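You operate a simulated robot arm through the tools that you are given. There is no shell and no other tool.

You run a simulated two-armed robot. Do the job below in one go: nothing can be reset, and whatever is moved stays where it is left.

Task
Pay out the run on the patch card from the red drum.
Fine: go by the counter; brake off and end clip open to wind, clip shut and brake on after.

It is judged by the outcome, as a careful person would: the job done as asked, and still so three seconds after it is handed in. It fails if anything else is knocked over, pushed out of place, dropped, spilled or broken.

Robot
Two 7-joint arms with fingered hands on one trunk that stands fixed in place. Base frame: the origin is at the foot of the trunk, x ahead of it, y to its left, z up; the work surface is at about z = 815. Units: mm, degrees, N and s.
The left shoulder is at [99, 128, 1086], the right one opposite. Payload 5 kg a hand.
The tool frame of a hand sits at the grasp point between the pads (the TCP): z along the fingers, y along the line on which they close. The tips reach 37 mm beyond it. Largest opening 124 mm; the body of the gripper starts 43 mm behind the TCP. The gripper is a hand of 3 fingers: y runs from the thumb to the fingers, the wrist lies at [-21, -116, -203] in the tool frame, and closing takes about 1.5 s.
Orientation is that of the tool frame in the base frame, as a unit quaternion [x, y, z, w]. With the fingers straight down and the wrist toward the robot, the tool's x, y and z point along [0, 1, 0], [1, 0, 0] and [0, 0, -1] of the base frame.

Tools
- The arms move only by the tool jog_arm. It takes "left_deltas", "right_deltas" or both (then of equal length, played together; a hand with none holds still); each is one flat list of numbers, 7 for each row, row after row: the shift along the base's x, y, z in units of 200 mm (1.0 is 200 mm), then the turn, a rotation vector about the base's x, y, z in units of 90 degrees (1.0 is 90 degrees), then the opening in per cent of the stroke, from 0 (shut) to 100 (fully open). In form: [x, y, z, rx, ry, rz, gripper, x, y, z, rx, ry, rz, gripper, ...]. A call has 1 to 20 rows; each row is the pose to reach, as a shift and turn from the pose commanded when the call began. A call with a number of a shift or a turn outside -1 to 1 is refused whole. A row lasts 0.2 s, in which the tool goes at most 50 mm and 8.6 degrees; a call with a longer step from one row to the next is refused whole, and so is a gripper value outside its range. A pose out of reach is approached as far as the arm can. The call stops where the force on the tool passes 40 N (or 10 N more than at its start, if that is more) or the arm is blocked; 0.2 s more then pass. Each finger travels about 45 mm/s and halts on what it meets, pressing with about 23 N; the grip force reading is that of the motor and also rises with nothing between the fingers. The clock runs only during rows and for 0.2 s after the last one: add rows that repeat a pose to give the fingers time. The reply holds the time, the measured pose of the TCP, the force on the tool along the base axes, the opening and the grip force, in the units named above and with some noise, with the torque about the TCP (base axes, N m) and any sound that the robot's microphone picked up.
- Cameras (640 x 400 px; columns grow to the right, rows downward): "scene" is now at [255.4, 43.3, 1248.6]; the picture's right is [0.47, -0.88, 0.00], its down [-0.49, -0.26, -0.83] and it looks along [0.73, 0.39, -0.55] (base axes); focal length 214 px, centre (320, 200). "left" rides on the left gripper at [-72, -104, -154] in its tool frame; the picture's right is [-0.83, -0.26, 0.49], its down [0.51, -0.72, 0.47] and it looks along [0.23, 0.64, 0.73] (tool axes); focal length 243 px, centre (320, 200). "right" rides on the right gripper at [72, -104, -154] in its tool frame; the picture's right is [-0.83, 0.26, -0.49], its down [-0.51, -0.72, 0.47] and it looks along [-0.23, 0.64, 0.73] (tool axes); focal length 243 px, centre (320, 200). There is no depth. A picture from a camera that has moved, and an enlarged one, comes with that camera's place and axes in the base frame and with its lens.
- grab_frame(camera): a new picture of that camera. No time passes.
- raise_lower(by): slides the trunk up (or, below 0, down) by that many mm; the arms and the scene camera ride with it, the base frame stays. It gives what a move gives, with no picture.
- grasp_type(shape, hand): the hand has 3 fingers and takes this shape, open, in about a second: jaw (thumb against the fingers, like two jaws); tri (thumb and two fingers); tip (a fingertip pinch); poke (one finger out to press); point (the index stretched); flat (the hand flat); cup (the hand cupped); fist (a fist). The gripper value then closes the fingers along that shape, each until it touches; the sizes above hold for jaw. It gives what a move gives, with no picture.
- turn_head(pan, tilt): turns the head with the scene camera to pan (to the left, within 80 degrees either way) and tilt (down, from -29 to 69), counted from straight ahead of the robot. It gives what a move gives.
- close_up(camera, box): a new picture of the part [left, top, right, bottom] of that camera's present view, enlarged. No time passes.
- finish_job(): hands the job in; it is judged then, once.

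Places have to be worked out from the pictures, the camera data and where the tool is seen. Open the grippers and draw the arms clear of the work before you hand the job in, unless the task says otherwise.

The tools are called after "Request:" as name(argument=value, ...) on one line, values as JSON. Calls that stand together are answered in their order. jog_arm: Moves the arms, as the interface text tells. Its arguments: {"type":"object","properties":{"left_deltas":{"type":"array","items":{"type":"number"}},"right_deltas":{"type":"array","items":{"type":"number"}}},"required":[]} The other tools are called the same way: raise_lower (by) slides the trunk up or down; grasp_type (shape, hand) gives the hand a shape; turn_head (pan, tilt) turns the head that bears the scene camera; grab_frame (camera) takes a picture; close_up (camera, box) takes an enlarged picture of a part of a camera's view; finish_job () hands the job in.

At the start:

```text
t: 0.0
left_tcp_pos: [567.2, 588.9, 1128.4]
left_tool_rot: [0.707, 0.707, 0.0, -0.001]
left_contact_force: [0.1, -0.2, 0.5]
left_ft_torque: [-0.01, 0.05, -0.01]
left_opening: 123.2
left_grip_force: 0.1
left_shape: jaw
right_tcp_pos: [758.1, -5.5, 1096.9]
right_tool_rot: [0.707, 0.707, 0.0, 0.001]
right_contact_force: [0.1, 0.1, -0.8]
right_ft_torque: [0.01, 0.01, 0.03]
right_opening: 123.3
right_grip_force: 0.0
right_shape: jaw
trunk travel left (down, up): [-275.0, 288.0]
head pan, tilt: [28.2, 33.7]
```

scene: 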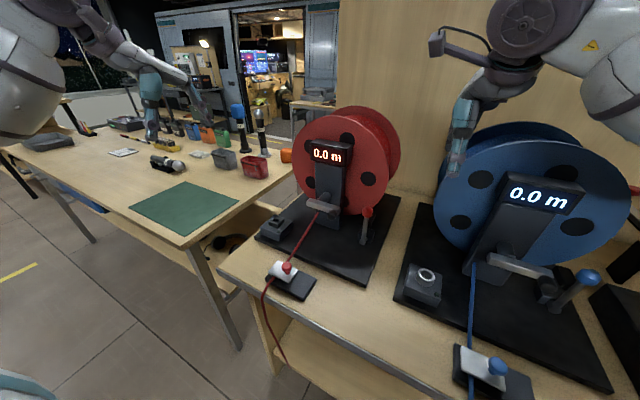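
right: 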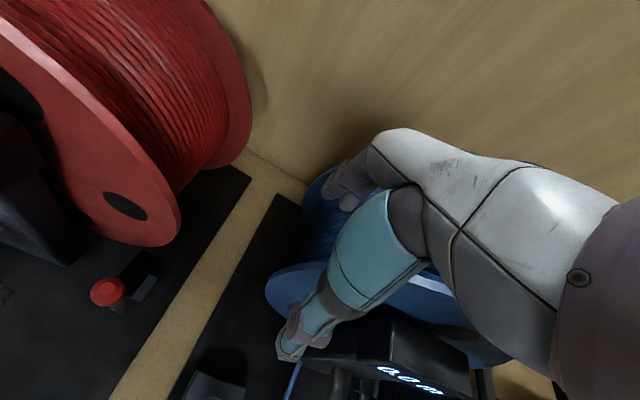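
left: 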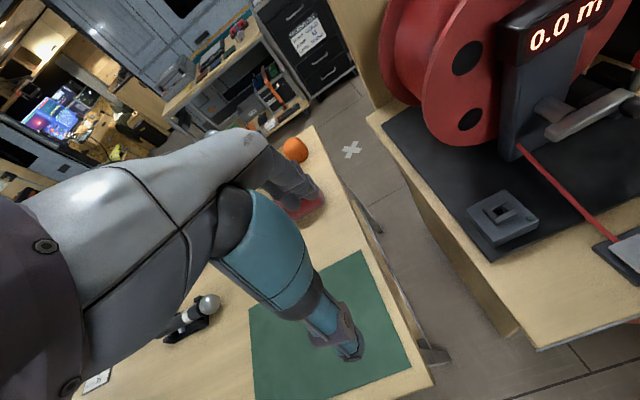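

I start by looking around: the red drum is ahead, the blue one to its right. I need to find the patch card and see the details of the red drum.

Request:
close_up(camera="scene", box=[220, 90, 420, 310])

Request:
close_up(camera="scene", box=[20, 90, 300, 250])

Request:
close_up(camera="left", box=[380, 0, 640, 300])

Request:
close_up(camera="scene", box=[90, 130, 200, 190])

```text
1.82 times, centred on (320, 200) of scene
camera zoom: at [255.4, 43.3, 1248.6], right [0.47, -0.88, 0.0], down [-0.49, -0.26, -0.83], along [0.73, 0.39, -0.55], focal length 390 px, centre (320, 200)
```

zoom: 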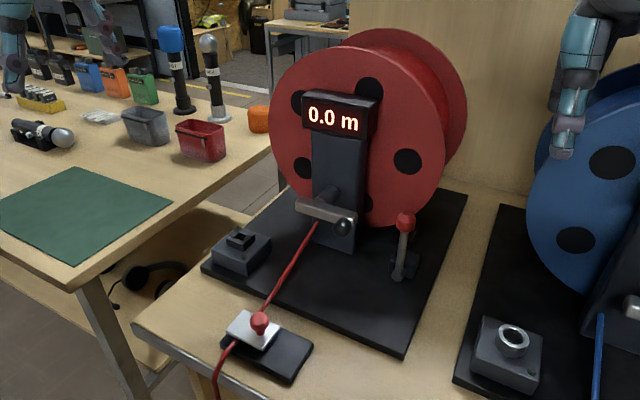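

```text
2.29 times, centred on (160, 170) of scene
camera zoom: at [255.4, 43.3, 1248.6], right [0.47, -0.88, 0.0], down [-0.49, -0.26, -0.83], along [0.73, 0.39, -0.55], focal length 490 px, centre (686, 269)
```

zoom: 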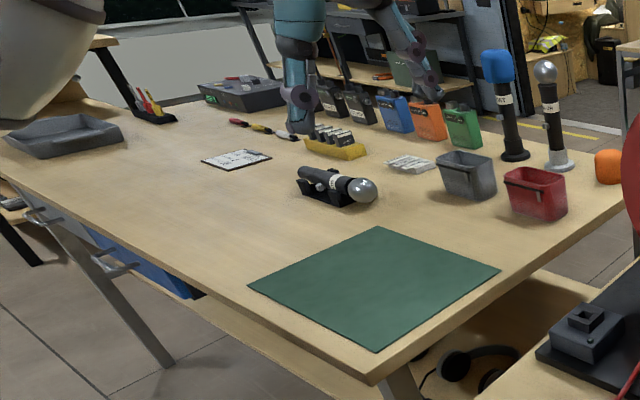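

```text
1.33 times, centred on (510, 150) of left
camera zoom: at [462.7, 517.3, 1281.7], right [-0.26, -0.83, -0.49], down [-0.72, 0.51, -0.47], along [0.64, 0.23, -0.73], focal length 324 px, centre (67, 267)
```

zoom: 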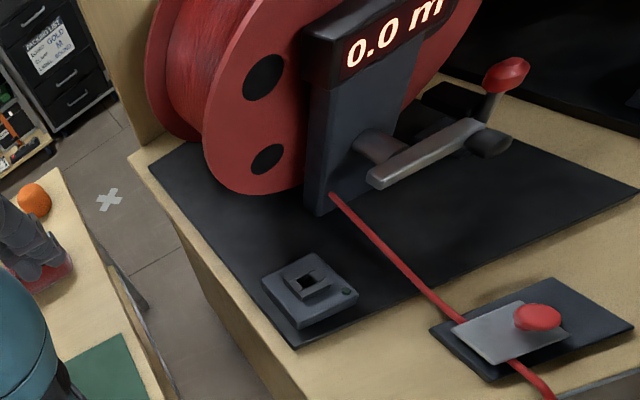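

```text
5.82 times, centred on (145, 160) of scene
camera zoom: at [255.4, 43.3, 1248.6], right [0.47, -0.88, 0.0], down [-0.49, -0.26, -0.83], along [0.73, 0.39, -0.55], focal length 1248 px, centre (1338, 433)
```

zoom: 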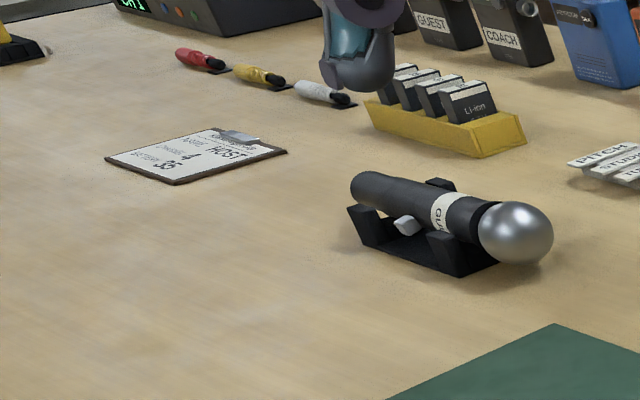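

The clipboard on the left table seems to be a microphone note (HOST, 4, 35), maybe not the patch card. I turn the head to look for the card elsewhere.

Request:
turn_head(pan=-30, tilt=35)

Request:
grab_frame(camera="scene")

```text
t: 1.3
left_tcp_pos: [566.6, 589.3, 1127.9]
left_tool_rot: [0.707, 0.707, 0.0, 0.001]
left_contact_force: [-0.6, 0.8, 0.9]
left_ft_torque: [-0.02, 0.01, 0.01]
left_opening: 123.5
left_grip_force: 0.0
left_shape: jaw
right_tcp_pos: [758.2, -4.5, 1097.0]
right_tool_rot: [0.707, 0.707, 0.0, 0.0]
right_contact_force: [0.3, 0.8, 0.2]
right_ft_torque: [-0.02, -0.01, -0.01]
right_opening: 123.6
right_grip_force: 0.0
right_shape: jaw
trunk travel left (down, up): [-275.0, 288.0]
head pan, tilt: [-30.0, 35.0]
```

```text
taken
camera scene: at [253.5, -42.6, 1246.6], right [-0.5, -0.87, 0.0], down [-0.5, 0.29, -0.82], along [0.71, -0.41, -0.57], focal length 214 px, centre (320, 200)
```

scene: 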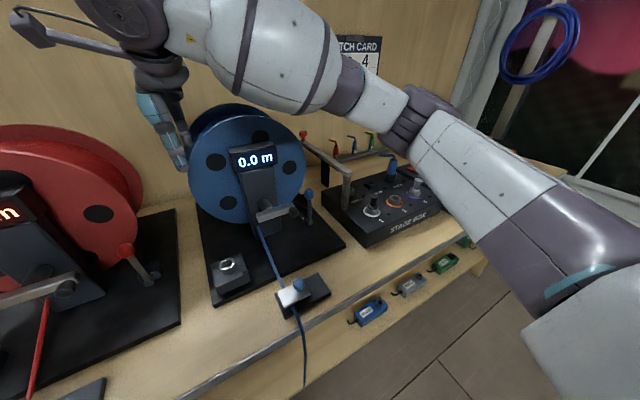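

The PATCH CARD hangs on the back wall at the far right, hidden by my right arm. I raise the right hand straight up first so it's above the drums, then look again.

Request:
jog_arm(right_deltas=[0, 0, 0.2, 0, 0, 0, 100, 0, 0, 0.4, 0, 0, 0, 100, 0, 0, 0.6, 0, 0, 0, 100, 0, 0, 0.8, 0, 0, 0, 100, 0, 0, 1.0, 0, 0, 0, 100])

Request:
grab_frame(camera="scene")

```text
t: 2.5
left_tcp_pos: [565.0, 590.8, 1128.3]
left_tool_rot: [0.707, 0.707, 0.0, -0.001]
left_contact_force: [0.0, 0.1, 0.3]
left_ft_torque: [-0.02, 0.01, 0.0]
left_opening: 123.5
left_grip_force: 0.1
left_shape: jaw
right_tcp_pos: [757.4, -3.0, 1297.7]
right_tool_rot: [0.707, 0.708, 0.0, 0.0]
right_contact_force: [-0.5, -0.1, -0.6]
right_ft_torque: [0.0, -0.03, -0.01]
right_opening: 123.8
right_grip_force: 0.0
right_shape: jaw
trunk travel left (down, up): [-275.0, 288.0]
head pan, tilt: [-30.0, 35.0]
```

```text
taken
camera scene: at [252.4, -42.1, 1246.9], right [-0.5, -0.87, 0.0], down [-0.5, 0.29, -0.82], along [0.71, -0.41, -0.57], focal length 214 px, centre (320, 200)
```

scene: 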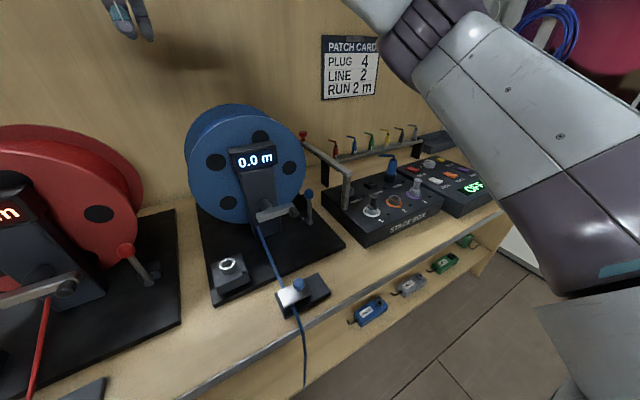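

The card is clear now. I zoom in on it to read the run exactly.

Request:
close_up(camera="scene", box=[310, 25, 390, 110])

Request:
turn_head(pan=28, tilt=45)

Request:
grab_frame(camera="scene")

Request:
grab_frame(camera="right")

```text
4.71 times, centred on (350, 68) of scene
camera zoom: at [252.4, -42.1, 1246.9], right [-0.5, -0.87, 0.0], down [-0.5, 0.29, -0.82], along [0.71, -0.41, -0.57], focal length 1009 px, centre (179, 824)
```

zoom: 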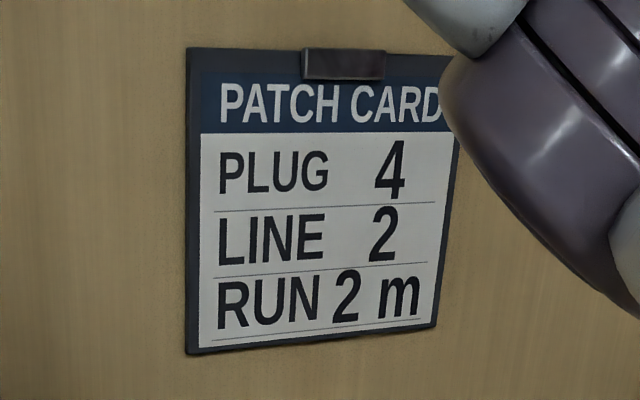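

```text
t: 3.8
left_tcp_pos: [566.4, 589.3, 1128.2]
left_tool_rot: [0.707, 0.707, 0.0, 0.001]
left_contact_force: [0.1, 0.3, 0.4]
left_ft_torque: [0.01, -0.03, -0.04]
left_opening: 123.3
left_grip_force: 0.0
left_shape: jaw
right_tcp_pos: [758.6, -5.5, 1296.2]
right_tool_rot: [0.707, 0.707, 0.0, 0.0]
right_contact_force: [0.3, 0.7, 0.0]
right_ft_torque: [0.01, 0.0, 0.0]
right_opening: 123.6
right_grip_force: 0.0
right_shape: jaw
trunk travel left (down, up): [-275.0, 288.0]
head pan, tilt: [28.0, 45.0]
```

```text
taken
camera scene: at [249.2, 39.4, 1231.8], right [0.47, -0.88, 0.0], down [-0.62, -0.33, -0.71], along [0.62, 0.33, -0.71], focal length 214 px, centre (320, 200)
```

scene: 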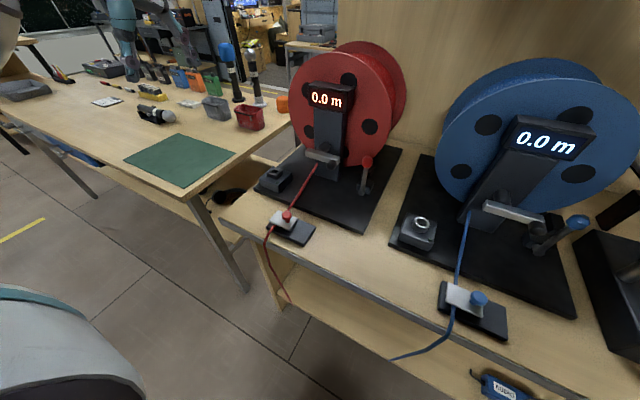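

```text
taken
camera right: at [653.8, 68.4, 1449.2], right [0.26, -0.83, 0.49], down [-0.72, -0.51, -0.47], along [0.64, -0.23, -0.73], focal length 243 px, centre (320, 200)
```

right: 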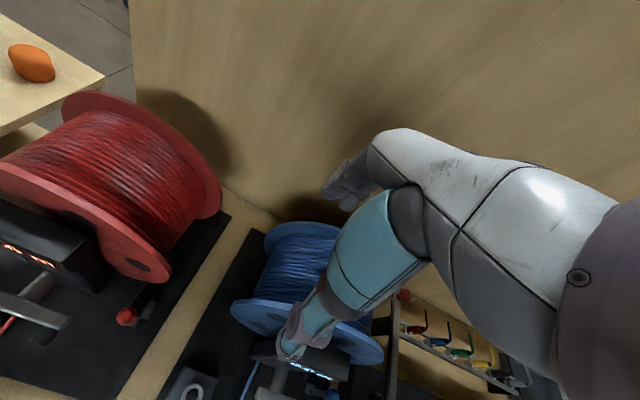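

The card says RUN 2 m, so I need to bring the red counter to 2.0 m. Now I study the red drum's crank, brake lever and clip closely.

Request:
close_up(camera="scene", box=[290, 130, 400, 230])

Request:
close_up(camera="scene", box=[250, 160, 330, 250])

Request:
close_up(camera="right", box=[0, 180, 200, 400])

Request:
close_up(camera="scene", box=[380, 180, 600, 350])

```text
4.00 times, centred on (345, 180) of scene
camera zoom: at [249.2, 39.4, 1231.8], right [0.47, -0.88, 0.0], down [-0.62, -0.33, -0.71], along [0.62, 0.33, -0.71], focal length 858 px, centre (220, 280)
```

zoom: 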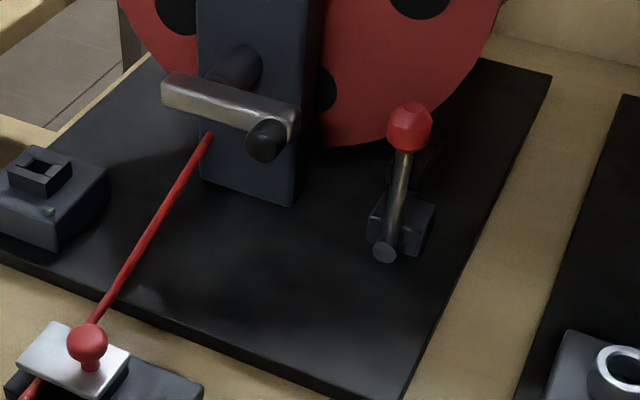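

```text
4.44 times, centred on (290, 205) of scene
camera zoom: at [249.2, 39.4, 1231.8], right [0.47, -0.88, 0.0], down [-0.62, -0.33, -0.71], along [0.62, 0.33, -0.71], focal length 953 px, centre (453, 178)
```

zoom: 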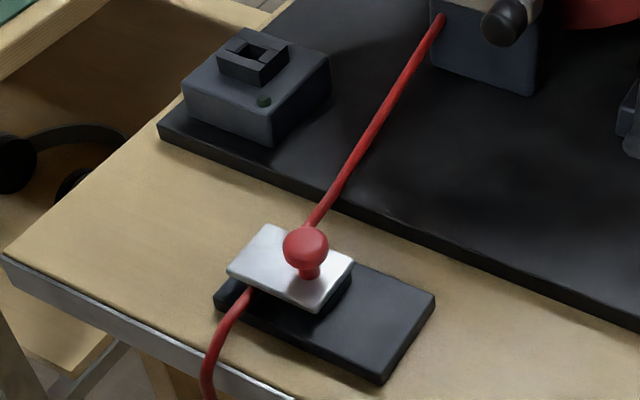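

```text
1.82 times, centred on (100, 290) of right
camera zoom: at [653.8, 68.4, 1449.2], right [0.26, -0.83, 0.49], down [-0.72, -0.51, -0.47], along [0.64, -0.23, -0.73], focal length 441 px, centre (720, 36)
```

zoom: 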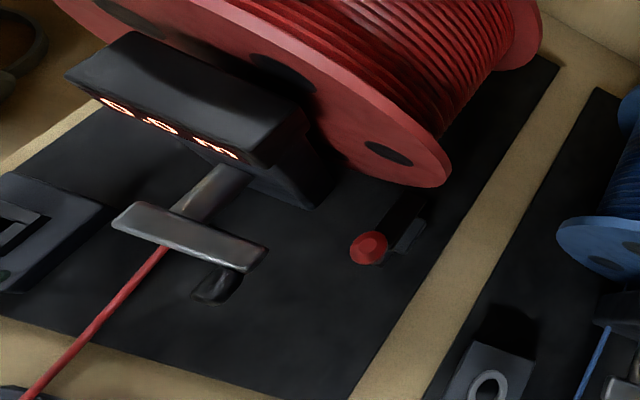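

```text
2.35 times, centred on (490, 265) of scene
camera zoom: at [249.2, 39.4, 1231.8], right [0.47, -0.88, 0.0], down [-0.62, -0.33, -0.71], along [0.62, 0.33, -0.71], focal length 505 px, centre (-80, 47)
```

zoom: 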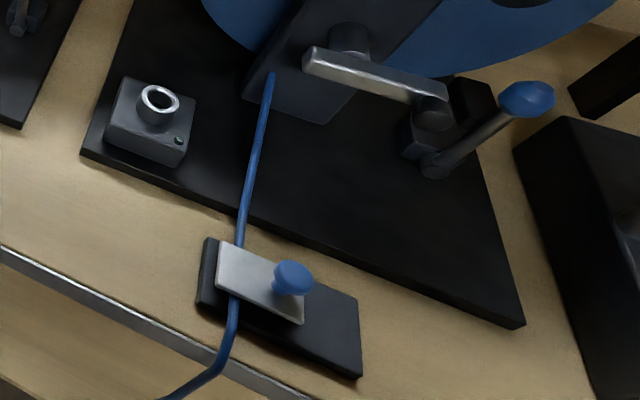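

RUN = 2 m. By triangulation the clip knob is near [505, 265, 850], brake knob near [687, 143, 929], crank hub near [650, 259, 933] with its handle near [630, 207, 933]. I zoom further to see how the brake and clip move.

Request:
close_up(camera="scene", box=[350, 145, 386, 205])

Request:
close_up(camera="left", box=[540, 200, 640, 300])

Request:
close_up(camera="scene", box=[260, 195, 320, 255])

Request:
close_up(camera="left", box=[500, 40, 640, 180])

```text
6.67 times, centred on (368, 175) of scene
camera zoom: at [249.2, 39.4, 1231.8], right [0.47, -0.88, 0.0], down [-0.62, -0.33, -0.71], along [0.62, 0.33, -0.71], focal length 1430 px, centre (0, 367)
```

zoom: 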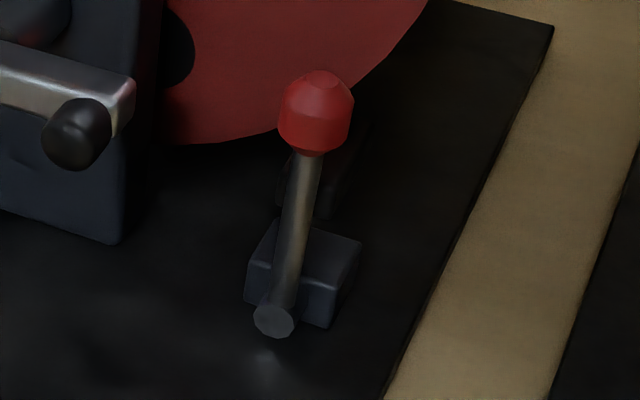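

```text
4.00 times, centred on (590, 250) of left
camera zoom: at [462.8, 517.3, 1281.6], right [-0.26, -0.83, -0.49], down [-0.72, 0.51, -0.47], along [0.64, 0.23, -0.73], focal length 970 px, centre (-760, 0)
```

zoom: 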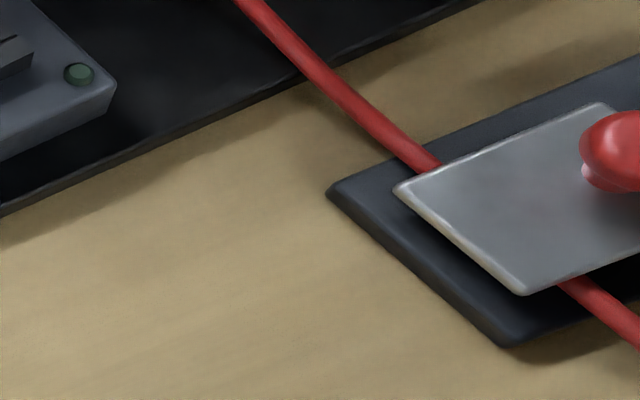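

```text
6.67 times, centred on (290, 225) of scene
camera zoom: at [249.2, 39.4, 1231.8], right [0.47, -0.88, 0.0], down [-0.62, -0.33, -0.71], along [0.62, 0.33, -0.71], focal length 1430 px, centre (520, 33)
```

zoom: 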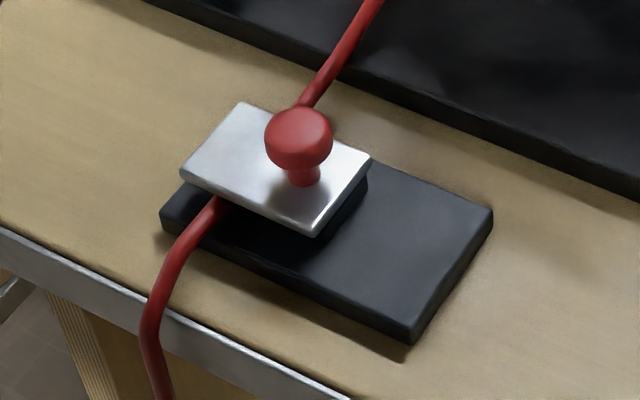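

```text
2.86 times, centred on (570, 110) of left
camera zoom: at [462.8, 517.3, 1281.6], right [-0.26, -0.83, -0.49], down [-0.72, 0.51, -0.47], along [0.64, 0.23, -0.73], focal length 693 px, centre (-394, 457)
```

zoom: 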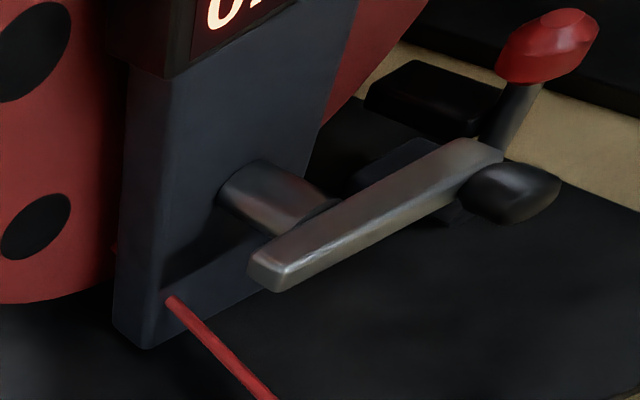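

Both brake levers stand upright and the clip plate seems to slide along its base (toward −y) over the cable. Next I look at how my own hand looks, to know its size before working near the drum.

Request:
turn_head(pan=-5, tilt=-5)

Request:
grab_frame(camera="scene")

Request:
grasp_type(shape="poke", hand="right")

Request:
grab_frame(camera="scene")

Request:
grab_frame(camera="right")

```text
t: 4.9
left_tcp_pos: [567.4, 589.5, 1128.6]
left_tool_rot: [0.707, 0.707, 0.0, -0.001]
left_contact_force: [0.3, 0.1, 0.8]
left_ft_torque: [-0.01, -0.02, -0.02]
left_opening: 123.6
left_grip_force: 0.0
left_shape: jaw
right_tcp_pos: [757.9, -3.8, 1295.6]
right_tool_rot: [0.707, 0.707, 0.0, 0.0]
right_contact_force: [0.7, -0.7, -0.2]
right_ft_torque: [-0.02, -0.01, 0.02]
right_opening: 123.7
right_grip_force: 0.0
right_shape: jaw
trunk travel left (down, up): [-275.0, 288.0]
head pan, tilt: [-5.0, -5.0]
```

```text
taken
camera scene: at [264.4, -6.3, 1310.5], right [-0.09, -1.0, 0.0], down [0.09, -0.01, -1.0], along [0.99, -0.09, 0.09], focal length 214 px, centre (320, 200)
```

scene: 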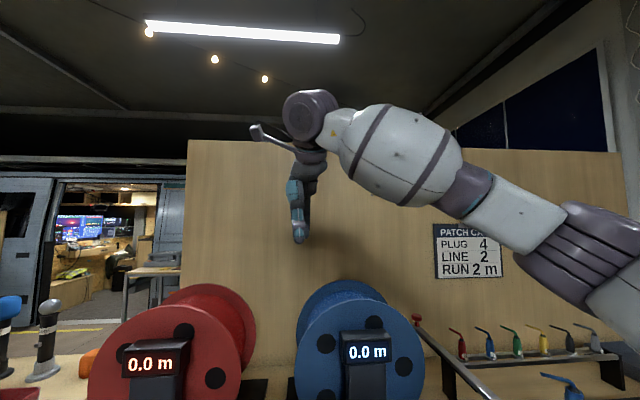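

```text
t: 5.8
left_tcp_pos: [567.7, 588.9, 1127.8]
left_tool_rot: [0.707, 0.707, -0.001, 0.0]
left_contact_force: [0.5, 0.3, -0.4]
left_ft_torque: [-0.03, -0.05, -0.02]
left_opening: 123.4
left_grip_force: 0.0
left_shape: jaw
right_tcp_pos: [758.5, -5.0, 1295.6]
right_tool_rot: [0.707, 0.707, 0.0, 0.0]
right_contact_force: [-0.1, 0.9, 0.2]
right_ft_torque: [0.03, 0.0, 0.04]
right_opening: 0.0
right_grip_force: 0.1
right_shape: poke
trunk travel left (down, up): [-275.0, 288.0]
head pan, tilt: [-5.0, -5.0]
```

```text
taken
camera scene: at [264.4, -6.3, 1310.5], right [-0.09, -1.0, 0.0], down [0.09, -0.01, -1.0], along [0.99, -0.09, 0.09], focal length 214 px, centre (320, 200)
```

scene: 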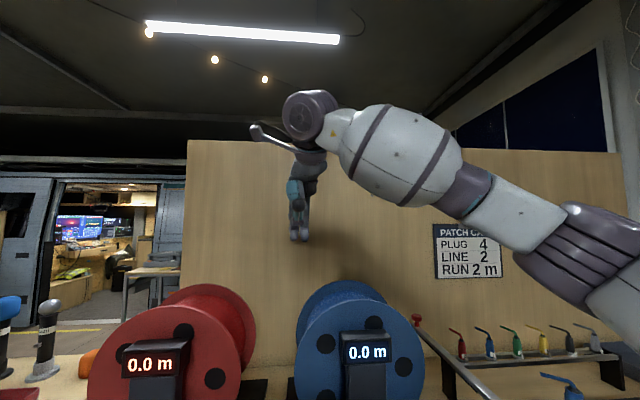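

```text
taken
camera right: at [653.7, 68.5, 1449.2], right [0.26, -0.83, 0.49], down [-0.72, -0.51, -0.47], along [0.64, -0.23, -0.73], focal length 243 px, centre (320, 200)
```

right: 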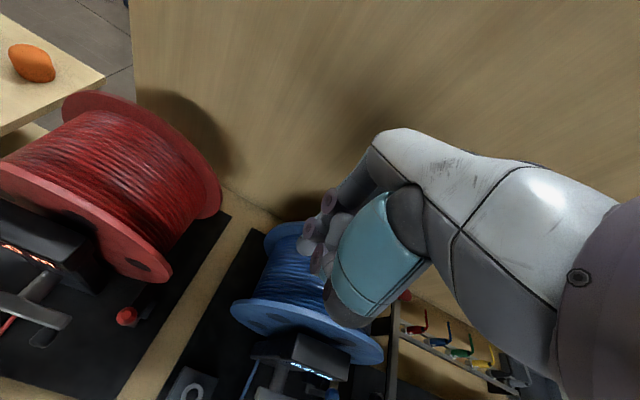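

The head view shows the drums face-on with both counters at 0.0. I zoom on the right hand's poke shape to see where the outstretched finger ends relative to the TCP (projected at about px (336, 242)).

Request:
close_up(camera="right", box=[260, 140, 460, 340])

Request:
close_up(camera="scene", box=[260, 130, 360, 260])

Request:
grasp_type(shape="tip", hand="right")

Request:
close_up(camera="right", box=[260, 140, 460, 340])

Request:
close_up(camera="scene", box=[260, 130, 360, 260])

```text
2.00 times, centred on (360, 240) of right
camera zoom: at [653.7, 68.5, 1449.2], right [0.26, -0.83, 0.49], down [-0.72, -0.51, -0.47], along [0.64, -0.23, -0.73], focal length 485 px, centre (240, 120)
```

zoom: 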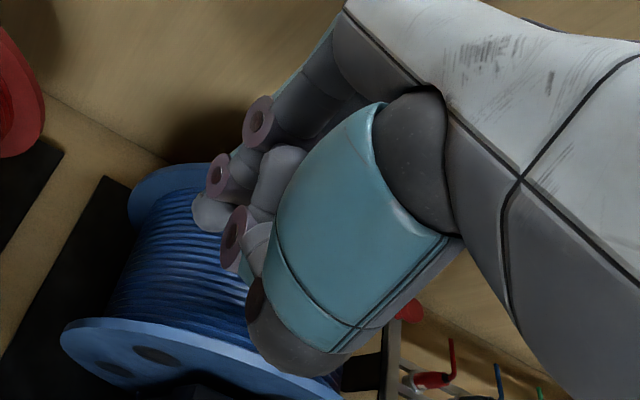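

```text
3.08 times, centred on (310, 195) of scene
camera zoom: at [264.4, -6.3, 1310.5], right [-0.09, -1.0, 0.0], down [0.09, -0.01, -1.0], along [0.99, -0.09, 0.09], focal length 660 px, centre (351, 215)
```

zoom: 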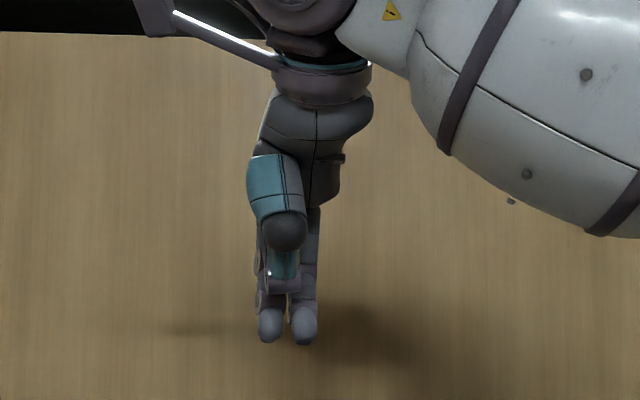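

```text
t: 6.7
left_tcp_pos: [567.2, 588.9, 1127.9]
left_tool_rot: [0.707, 0.707, 0.0, 0.0]
left_contact_force: [-1.0, 0.1, 0.3]
left_ft_torque: [0.02, -0.01, 0.02]
left_opening: 123.6
left_grip_force: 0.1
left_shape: jaw
right_tcp_pos: [759.0, -5.3, 1296.3]
right_tool_rot: [0.707, 0.707, 0.0, 0.0]
right_contact_force: [0.7, -0.6, -0.7]
right_ft_torque: [-0.02, 0.03, -0.03]
right_opening: 123.9
right_grip_force: 0.1
right_shape: tip
trunk travel left (down, up): [-275.0, 288.0]
head pan, tilt: [-5.0, -5.0]
```

```text
2.00 times, centred on (360, 240) of right
camera zoom: at [653.7, 68.5, 1449.3], right [0.26, -0.83, 0.49], down [-0.72, -0.51, -0.47], along [0.64, -0.23, -0.73], focal length 485 px, centre (240, 120)
```

zoom: 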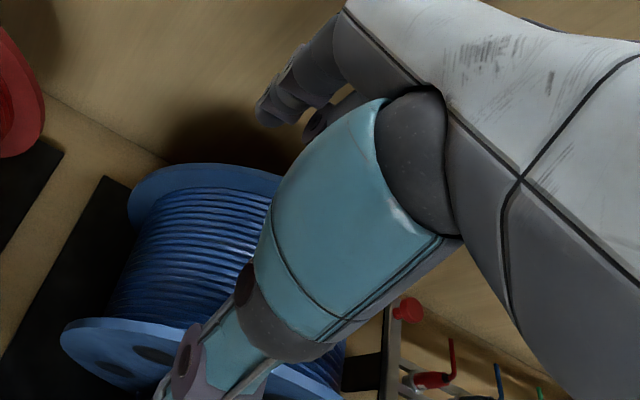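

```text
3.08 times, centred on (310, 195) of scene
camera zoom: at [264.4, -6.3, 1310.5], right [-0.09, -1.0, 0.0], down [0.09, -0.01, -1.0], along [0.99, -0.09, 0.09], focal length 660 px, centre (351, 215)
```

zoom: 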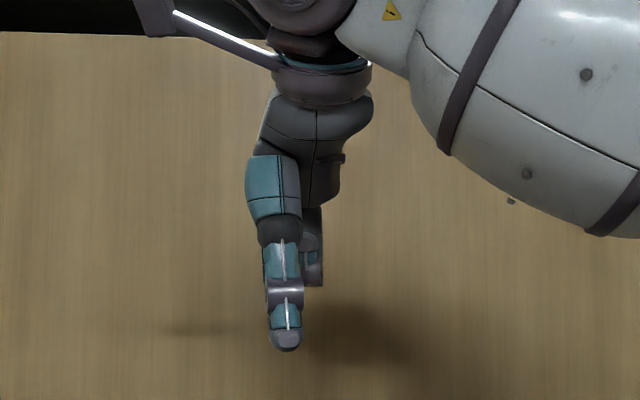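

The hand is slim, so working beside the drum is feasible. I set the left hand to a fingertip pinch and bring it over toward the clip, rolling it −90° about z so its fingers close along y (the wrist then lies to the left and the clip is in easy reach).

Request:
grasp_type(shape="tip", hand="left")

Request:
jog_arm(left_deltas=[-0.03, -0.083, 0, 0, 0, -0.083, 100, -0.06, -0.167, 0, 0, 0, -0.167, 100, -0.09, -0.25, 0, 0, 0, -0.25, 100, -0.12, -0.333, 0, 0, 0, -0.333, 100, -0.15, -0.417, 0, 0, 0, -0.417, 100, -0.18, -0.5, 0, 0, 0, -0.5, 100, -0.21, -0.583, 0, 0, 0, -0.583, 100, -0.24, -0.667, 0, 0, 0, -0.667, 100, -0.27, -0.75, 0, 0, 0, -0.75, 100, -0.3, -0.833, 0, 0, 0, -0.833, 100, -0.33, -0.917, 0, 0, 0, -0.917, 100, -0.36, -1.0, 0, 0, 0, -1.0, 100])

Request:
turn_head(pan=32, tilt=40)

Request:
grab_frame(camera="scene")

Request:
grab_frame(camera="left")

```text
t: 7.6
left_tcp_pos: [566.8, 588.3, 1127.9]
left_tool_rot: [0.708, 0.707, 0.0, -0.001]
left_contact_force: [-0.6, -0.1, -1.6]
left_ft_torque: [0.01, -0.04, -0.01]
left_opening: 123.4
left_grip_force: 0.2
left_shape: tip
right_tcp_pos: [757.6, -3.9, 1296.5]
right_tool_rot: [0.707, 0.707, 0.0, 0.0]
right_contact_force: [-0.2, -0.4, -0.2]
right_ft_torque: [-0.03, 0.0, -0.04]
right_opening: 123.6
right_grip_force: 0.1
right_shape: tip
trunk travel left (down, up): [-275.0, 288.0]
head pan, tilt: [-5.0, -5.0]
```

```text
t: 10.2
left_tcp_pos: [494.7, 388.8, 1128.2]
left_tool_rot: [1.0, -0.001, 0.0, 0.0]
left_contact_force: [-0.6, 0.3, 0.0]
left_ft_torque: [-0.01, 0.04, 0.0]
left_opening: 123.7
left_grip_force: 0.2
left_shape: tip
right_tcp_pos: [758.2, -5.4, 1296.5]
right_tool_rot: [0.707, 0.707, 0.0, 0.0]
right_contact_force: [-0.5, 0.2, -0.4]
right_ft_torque: [0.02, 0.0, -0.01]
right_opening: 123.7
right_grip_force: 0.1
right_shape: tip
trunk travel left (down, up): [-275.0, 288.0]
head pan, tilt: [-5.0, -5.0]
```

```text
t: 11.3
left_tcp_pos: [495.8, 389.3, 1128.2]
left_tool_rot: [1.0, 0.0, 0.0, 0.0]
left_contact_force: [-0.1, -0.2, 0.6]
left_ft_torque: [0.01, 0.04, -0.01]
left_opening: 123.9
left_grip_force: 0.1
left_shape: tip
right_tcp_pos: [759.5, -3.8, 1297.1]
right_tool_rot: [0.707, 0.707, -0.001, 0.0]
right_contact_force: [0.7, 0.3, 0.2]
right_ft_torque: [-0.02, 0.01, -0.02]
right_opening: 123.8
right_grip_force: 0.0
right_shape: tip
trunk travel left (down, up): [-275.0, 288.0]
head pan, tilt: [32.0, 40.0]
```

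```text
taken
camera scene: at [249.4, 46.3, 1239.1], right [0.53, -0.85, 0.0], down [-0.54, -0.34, -0.77], along [0.65, 0.41, -0.64], focal length 214 px, centre (320, 200)
```

scene: 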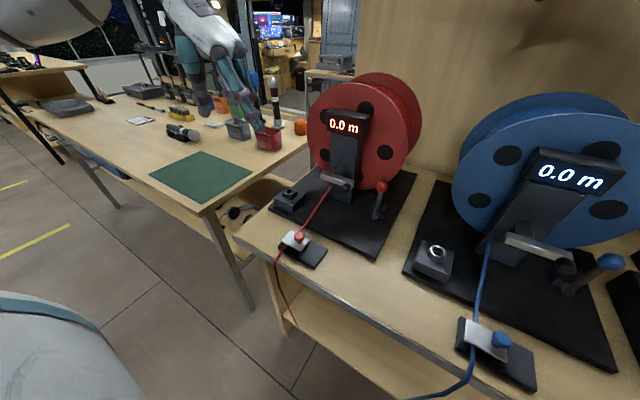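

```text
taken
camera left: at [422.3, 493.8, 1281.7], right [-0.83, 0.26, -0.49], down [0.51, 0.72, -0.47], along [0.23, -0.64, -0.73], focal length 243 px, centre (320, 200)
```

left: 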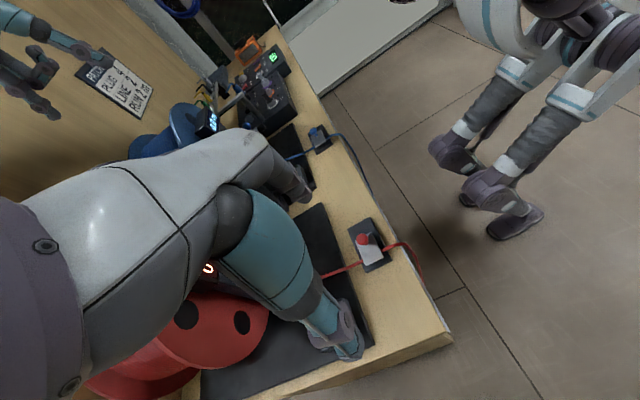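

The left hand is rolled with fingers closing along y. I move it above the clip at about z = 990 with the pinch partly closed, then check alignment with the knob.

Request:
jog_arm(left_deltas=[0, -0.13, -0.14, 0, 0, 0, 85, 0, -0.26, -0.28, 0, 0, 0, 70, 0, -0.39, -0.42, 0, 0, 0, 60, 0, -0.52, -0.56, 0, 0, 0, 50, 0, -0.66, -0.69, 0, 0, 0, 50, 0, -0.66, -0.69, 0, 0, 0, 50, 0, -0.66, -0.69, 0, 0, 0, 50])

Request:
grab_frame(camera="left")

Request:
close_up(camera="scene", box=[220, 120, 380, 290])

```text
t: 12.9
left_tcp_pos: [493.8, 257.1, 990.6]
left_tool_rot: [1.0, 0.0, 0.0, 0.0]
left_contact_force: [-0.2, 0.5, 0.3]
left_ft_torque: [-0.03, 0.01, -0.01]
left_opening: 62.3
left_grip_force: 0.1
left_shape: tip
right_tcp_pos: [757.9, -3.5, 1296.1]
right_tool_rot: [0.707, 0.707, 0.0, 0.0]
right_contact_force: [0.2, -0.7, -0.6]
right_ft_torque: [0.01, -0.01, -0.01]
right_opening: 123.6
right_grip_force: 0.0
right_shape: tip
trunk travel left (down, up): [-275.0, 288.0]
head pan, tilt: [32.0, 40.0]
```

```text
taken
camera left: at [421.8, 361.3, 1144.2], right [-0.83, 0.26, -0.49], down [0.51, 0.72, -0.47], along [0.23, -0.64, -0.73], focal length 243 px, centre (320, 200)
```

left: 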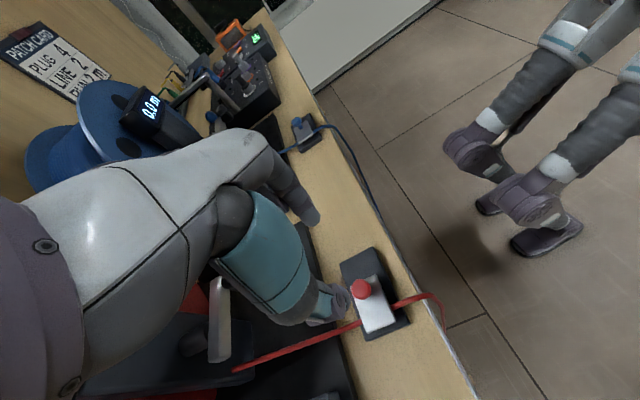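

```text
2.35 times, centred on (300, 205) of scene
camera zoom: at [249.5, 46.1, 1239.0], right [0.53, -0.85, 0.0], down [-0.55, -0.34, -0.77], along [0.65, 0.41, -0.64], focal length 505 px, centre (367, 188)
```

zoom: 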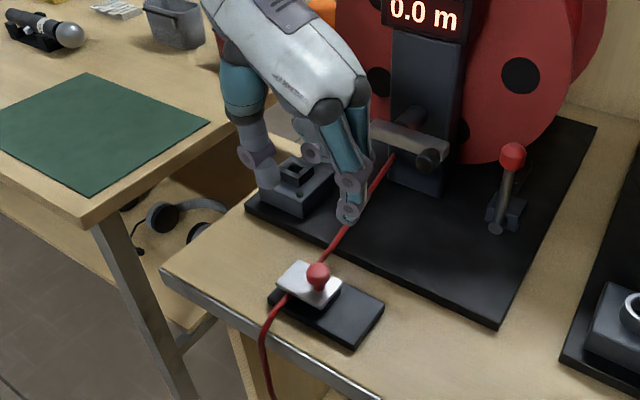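

Using both cameras the knob head is at about [504, 264, 852]. I align over it and descend to TCP z ≈ 888 with fingers straddling the knob along y.

Request:
jog_arm(left_deltas=[0.05, 0.035, 0, 0, 0, 0, 50, 0.05, 0.035, -0.12, 0, 0, 0, 50, 0.05, 0.035, -0.24, 0, 0, 0, 50, 0.05, 0.035, -0.36, 0, 0, 0, 50, 0.05, 0.035, -0.44, 0, 0, 0, 50, 0.05, 0.035, -0.51, 0, 0, 0, 50])

Request:
close_up(camera="left", box=[240, 180, 440, 400])

Request:
close_up(camera="scene", box=[250, 180, 350, 280])

```text
t: 14.3
left_tcp_pos: [504.0, 264.8, 886.9]
left_tool_rot: [1.0, -0.001, 0.0, 0.0]
left_contact_force: [0.1, 0.9, -0.9]
left_ft_torque: [0.0, -0.03, 0.02]
left_opening: 62.3
left_grip_force: 0.0
left_shape: tip
right_tcp_pos: [758.3, -3.9, 1296.1]
right_tool_rot: [0.708, 0.707, 0.0, 0.001]
right_contact_force: [0.1, -0.5, -0.1]
right_ft_torque: [0.02, 0.02, 0.03]
right_opening: 123.6
right_grip_force: 0.0
right_shape: tip
trunk travel left (down, up): [-275.0, 288.0]
head pan, tilt: [32.0, 40.0]
```

```text
1.82 times, centred on (340, 290) of left
camera zoom: at [432.5, 369.2, 1041.1], right [-0.83, 0.26, -0.49], down [0.51, 0.72, -0.47], along [0.23, -0.64, -0.73], focal length 441 px, centre (284, 36)
```

zoom: 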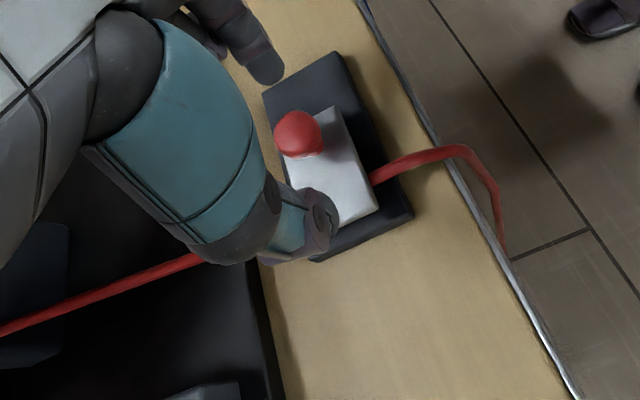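

```text
4.00 times, centred on (300, 230) of scene
camera zoom: at [249.6, 46.6, 1239.0], right [0.53, -0.85, 0.0], down [-0.55, -0.34, -0.77], along [0.65, 0.41, -0.64], focal length 858 px, centre (400, 80)
```

zoom: 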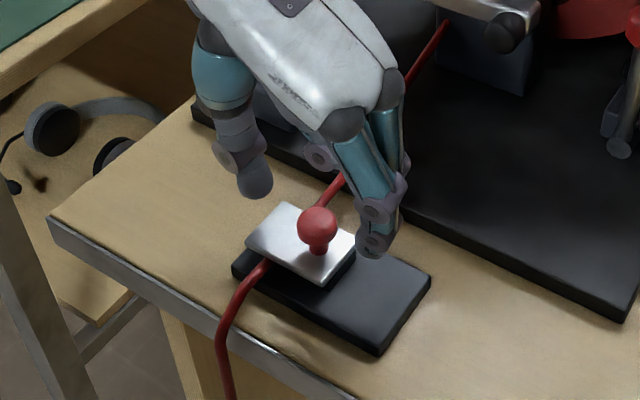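

The knob is between thumb and finger. I lower 4 mm more and close gently onto the knob.

Request:
jog_arm(left_deltas=[0, 0, -0.02, 0, 0, 0, 40, 0, 0, -0.02, 0, 0, 0, 30, 0, 0, -0.02, 0, 0, 0, 20, 0, 0, -0.02, 0, 0, 0, 12, 0, 0, -0.02, 0, 0, 0, 12, 0, 0, -0.02, 0, 0, 0, 12, 0, 0, -0.02, 0, 0, 0, 12])

Request:
close_up(camera="left", box=[240, 180, 440, 400])

Request:
close_up(camera="scene", box=[250, 180, 350, 280])

```text
t: 15.9
left_tcp_pos: [505.2, 262.9, 882.6]
left_tool_rot: [1.0, 0.0, -0.001, -0.001]
left_contact_force: [-0.1, -2.2, 1.4]
left_ft_torque: [-0.11, 0.0, 0.01]
left_opening: 15.3
left_grip_force: 0.1
left_shape: tip
right_tcp_pos: [757.6, -4.0, 1296.2]
right_tool_rot: [0.707, 0.707, -0.001, 0.001]
right_contact_force: [0.1, 0.6, -0.2]
right_ft_torque: [0.03, 0.01, 0.0]
right_opening: 123.8
right_grip_force: 0.1
right_shape: tip
trunk travel left (down, up): [-275.0, 288.0]
head pan, tilt: [32.0, 40.0]
```

```text
1.82 times, centred on (340, 290) of left
camera zoom: at [432.2, 368.8, 1037.6], right [-0.83, 0.26, -0.49], down [0.51, 0.72, -0.47], along [0.23, -0.64, -0.73], focal length 441 px, centre (284, 36)
```

zoom: 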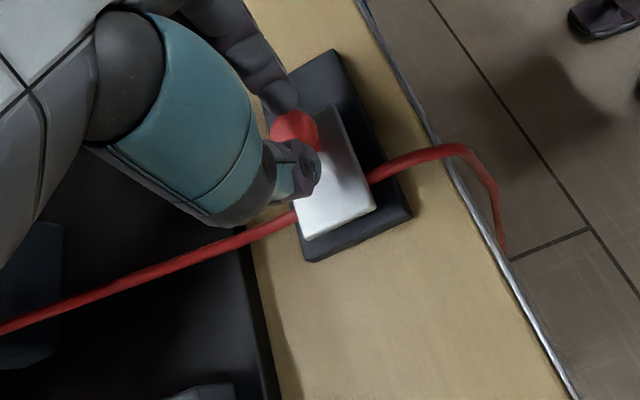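

```text
4.00 times, centred on (300, 230) of scene
camera zoom: at [249.2, 46.1, 1239.1], right [0.53, -0.85, 0.0], down [-0.55, -0.34, -0.77], along [0.65, 0.41, -0.64], focal length 858 px, centre (400, 80)
```

zoom: 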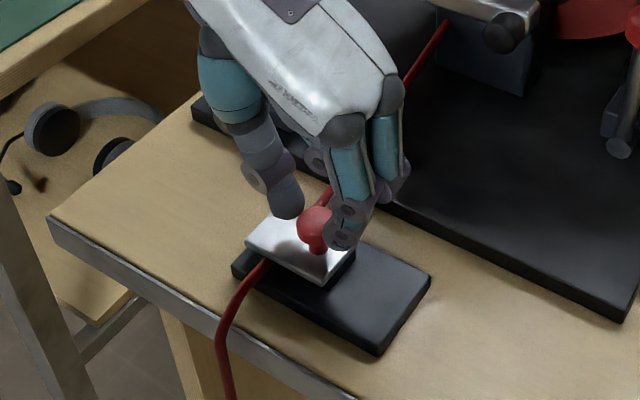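

Fingers surround the knob but there's no grip force yet; I close further to see whether they clamp.

Request:
jog_arm(left_deltas=[0, 0, 0, 0, 0, 0, 6, 0, 0, 0, 0, 0, 0, 0, 0, 0, 0, 0, 0, 0, 0, 0, 0, 0, 0, 0, 0, 0, 0, 0, 0, 0, 0, 0, 0])

Request:
close_up(camera="left", box=[240, 180, 440, 400])

Request:
close_up(camera="scene", box=[270, 200, 330, 260])

```text
t: 17.1
left_tcp_pos: [505.4, 263.7, 883.1]
left_tool_rot: [1.0, 0.001, 0.0, 0.0]
left_contact_force: [0.7, -4.1, 5.0]
left_ft_torque: [-0.14, -0.05, 0.05]
left_opening: 11.8
left_grip_force: 22.8
left_shape: tip
right_tcp_pos: [759.3, -5.1, 1297.2]
right_tool_rot: [0.707, 0.707, 0.0, 0.0]
right_contact_force: [-1.1, 0.3, 1.0]
right_ft_torque: [0.02, -0.01, -0.01]
right_opening: 123.8
right_grip_force: 0.0
right_shape: tip
trunk travel left (down, up): [-275.0, 288.0]
head pan, tilt: [32.0, 40.0]
```

```text
1.82 times, centred on (340, 290) of left
camera zoom: at [432.0, 368.6, 1037.8], right [-0.83, 0.26, -0.49], down [0.51, 0.72, -0.47], along [0.23, -0.64, -0.73], focal length 441 px, centre (284, 36)
```

zoom: 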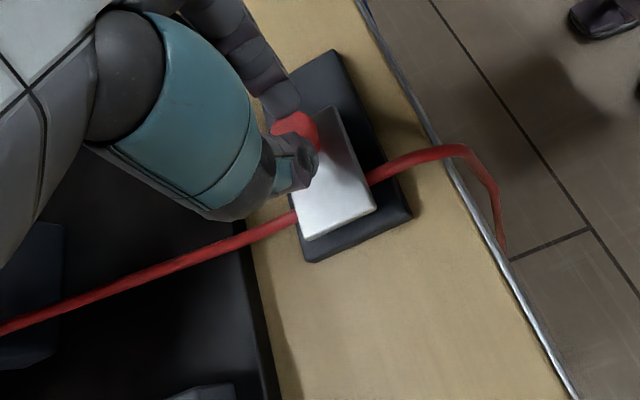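

```text
6.67 times, centred on (300, 230) of scene
camera zoom: at [249.0, 45.9, 1239.2], right [0.53, -0.85, 0.0], down [-0.55, -0.34, -0.77], along [0.65, 0.41, -0.64], focal length 1430 px, centre (453, 0)
```

zoom: 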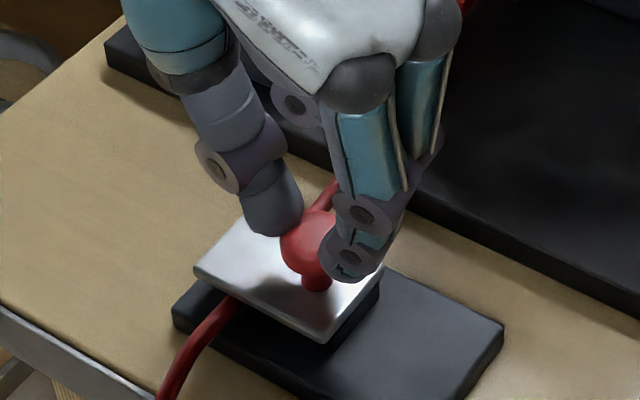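

The knob is clamped (22.8 N). I test the sliding direction with a small 10 mm move toward −y.

Request:
jog_arm(left_deltas=[0, -0.015, 0, 0, 0, 0, 0, 0, -0.03, 0, 0, 0, 0, 0, 0, -0.05, 0, 0, 0, 0, 0])

Request:
close_up(camera="scene", box=[270, 200, 330, 260])

```text
t: 17.9
left_tcp_pos: [504.3, 253.3, 884.5]
left_tool_rot: [1.0, 0.0, 0.001, 0.0]
left_contact_force: [-1.4, 0.7, 6.7]
left_ft_torque: [0.03, 0.06, 0.04]
left_opening: 11.8
left_grip_force: 23.3
left_shape: tip
right_tcp_pos: [757.0, -4.2, 1296.3]
right_tool_rot: [0.707, 0.707, 0.0, 0.0]
right_contact_force: [0.7, 0.0, -0.4]
right_ft_torque: [0.0, 0.03, 0.02]
right_opening: 123.7
right_grip_force: 0.0
right_shape: tip
trunk travel left (down, up): [-275.0, 288.0]
head pan, tilt: [32.0, 40.0]
```

```text
6.67 times, centred on (300, 230) of scene
camera zoom: at [248.9, 46.2, 1239.2], right [0.53, -0.85, 0.0], down [-0.54, -0.34, -0.77], along [0.65, 0.41, -0.64], focal length 1430 px, centre (453, 0)
```

zoom: 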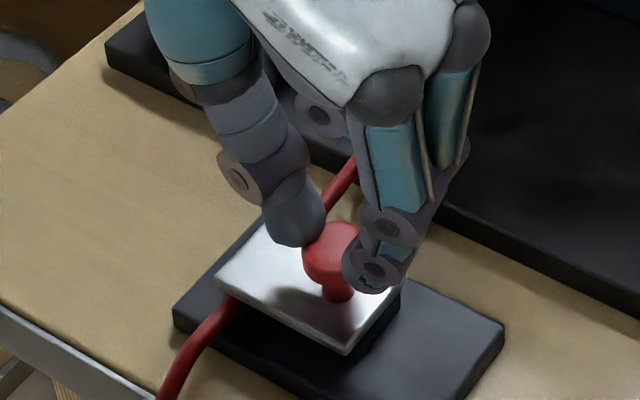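

The plate slides with little force and the base stays put. I continue toward −y until it meets its stop.

Request:
jog_arm(left_deltas=[0, -0.025, 0, 0, 0, 0, 0, 0, -0.05, 0, 0, 0, 0, 0, 0, -0.075, 0, 0, 0, 0, 0, 0, -0.1, 0, 0, 0, 0, 0])

Request:
close_up(camera="scene", box=[270, 200, 330, 260])

```text
t: 18.9
left_tcp_pos: [504.2, 234.6, 883.8]
left_tool_rot: [1.0, 0.0, -0.001, 0.001]
left_contact_force: [-0.9, 0.5, 9.3]
left_ft_torque: [0.01, 0.02, 0.09]
left_opening: 11.5
left_grip_force: 23.0
left_shape: tip
right_tcp_pos: [757.5, -4.6, 1296.4]
right_tool_rot: [0.707, 0.707, 0.0, 0.0]
right_contact_force: [0.5, -0.7, 0.2]
right_ft_torque: [0.02, 0.0, -0.04]
right_opening: 123.8
right_grip_force: 0.0
right_shape: tip
trunk travel left (down, up): [-275.0, 288.0]
head pan, tilt: [32.0, 40.0]
```

```text
6.67 times, centred on (300, 230) of scene
camera zoom: at [248.7, 46.0, 1239.2], right [0.53, -0.85, 0.0], down [-0.54, -0.34, -0.77], along [0.65, 0.41, -0.64], focal length 1430 px, centre (453, 0)
```

zoom: 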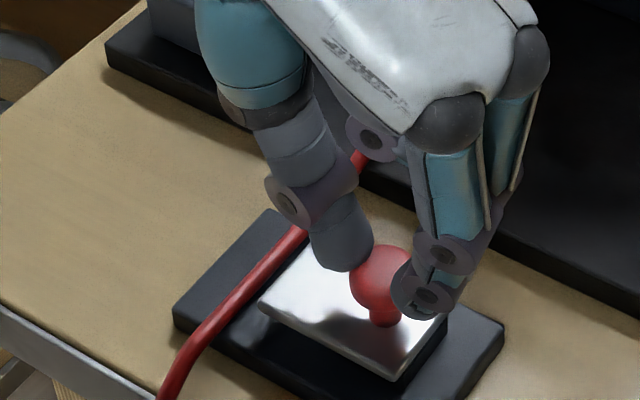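

The cable is uncovered. I continue a few more mm to reach the end stop.

Request:
jog_arm(left_deltas=[0, -0.02, 0, 0, 0, 0, 0, 0, -0.04, 0, 0, 0, 0, 0, 0, -0.055, 0, 0, 0, 0, 0, 0, -0.07, 0, 0, 0, 0, 0])

Request:
close_up(camera="scene", box=[270, 200, 330, 260])

```text
t: 19.9
left_tcp_pos: [505.2, 221.8, 885.4]
left_tool_rot: [1.0, 0.0, 0.002, 0.001]
left_contact_force: [0.8, 16.6, 22.2]
left_ft_torque: [0.76, 0.0, 0.08]
left_opening: 12.7
left_grip_force: 23.2
left_shape: tip
right_tcp_pos: [756.2, -3.2, 1298.9]
right_tool_rot: [0.707, 0.707, 0.0, 0.002]
right_contact_force: [-0.1, -0.5, 0.6]
right_ft_torque: [0.02, 0.05, 0.0]
right_opening: 123.9
right_grip_force: 0.1
right_shape: tip
trunk travel left (down, up): [-275.0, 288.0]
head pan, tilt: [32.0, 40.0]
```

```text
6.67 times, centred on (300, 230) of scene
camera zoom: at [247.6, 47.4, 1239.5], right [0.53, -0.85, 0.0], down [-0.54, -0.34, -0.77], along [0.65, 0.41, -0.64], focal length 1430 px, centre (453, 0)
```

zoom: 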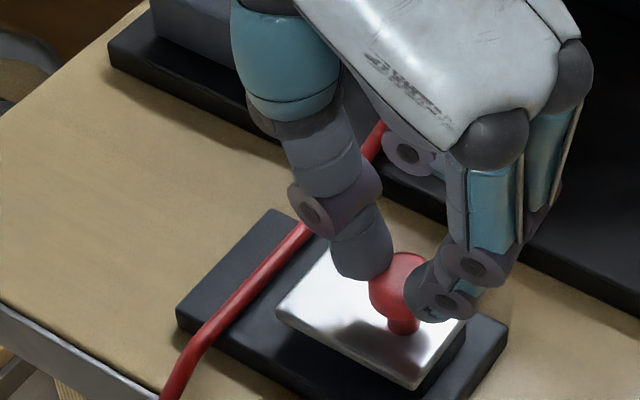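

The clip hit its open stop. I ease back 2 mm, open the fingers and lift clear.

Request:
jog_arm(left_deltas=[0, 0.015, 0, 0, 0, 0, 10, 0, 0.015, 0, 0, 0, 0, 30, 0, 0.015, 0, 0, 0, 0, 50, 0, 0.015, 0, 0, 0, 0, 50, 0, 0.015, 0.05, 0, 0, 0, 50, 0, 0.015, 0.25, 0, 0, 0, 50, 0, 0.015, 0.5, 0, 0, 0, 50])

Request:
grab_frame(camera="scene")

Request:
close_up(camera="scene", box=[260, 190, 340, 270])

```text
t: 21.6
left_tcp_pos: [504.3, 223.6, 985.1]
left_tool_rot: [1.0, 0.0, 0.0, 0.0]
left_contact_force: [-0.5, 0.0, -0.1]
left_ft_torque: [0.0, -0.01, -0.03]
left_opening: 61.7
left_grip_force: 0.0
left_shape: tip
right_tcp_pos: [758.4, -6.1, 1297.2]
right_tool_rot: [0.707, 0.707, 0.0, 0.0]
right_contact_force: [-0.7, -0.6, 1.0]
right_ft_torque: [0.02, -0.04, 0.02]
right_opening: 123.9
right_grip_force: 0.1
right_shape: tip
trunk travel left (down, up): [-275.0, 288.0]
head pan, tilt: [32.0, 40.0]
```

```text
taken
camera scene: at [248.7, 45.7, 1239.3], right [0.53, -0.85, 0.0], down [-0.54, -0.34, -0.77], along [0.65, 0.41, -0.64], focal length 214 px, centre (320, 200)
```

scene: 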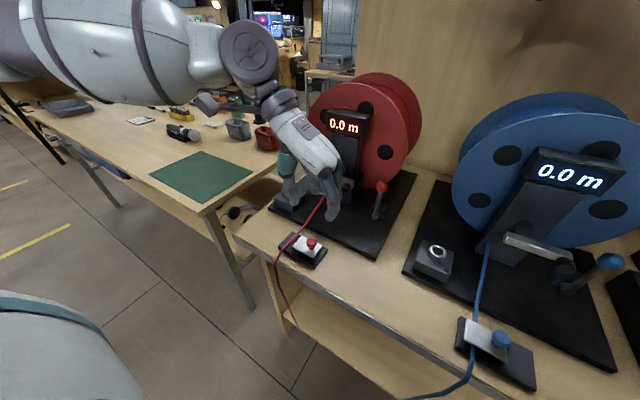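

```text
5.00 times, centred on (300, 230) of scene
camera zoom: at [248.7, 45.7, 1239.3], right [0.53, -0.85, 0.0], down [-0.54, -0.34, -0.77], along [0.65, 0.41, -0.64], focal length 1072 px, centre (420, 50)
```

zoom: 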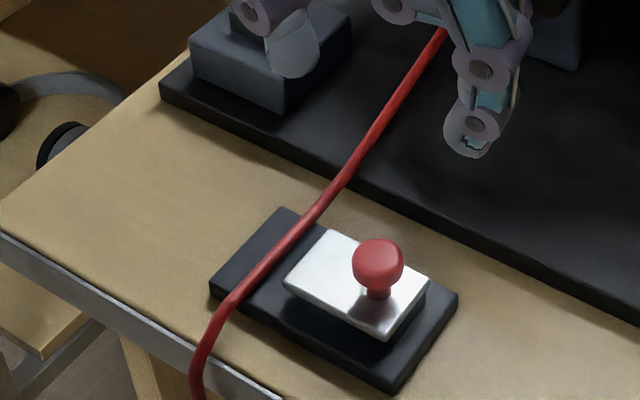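

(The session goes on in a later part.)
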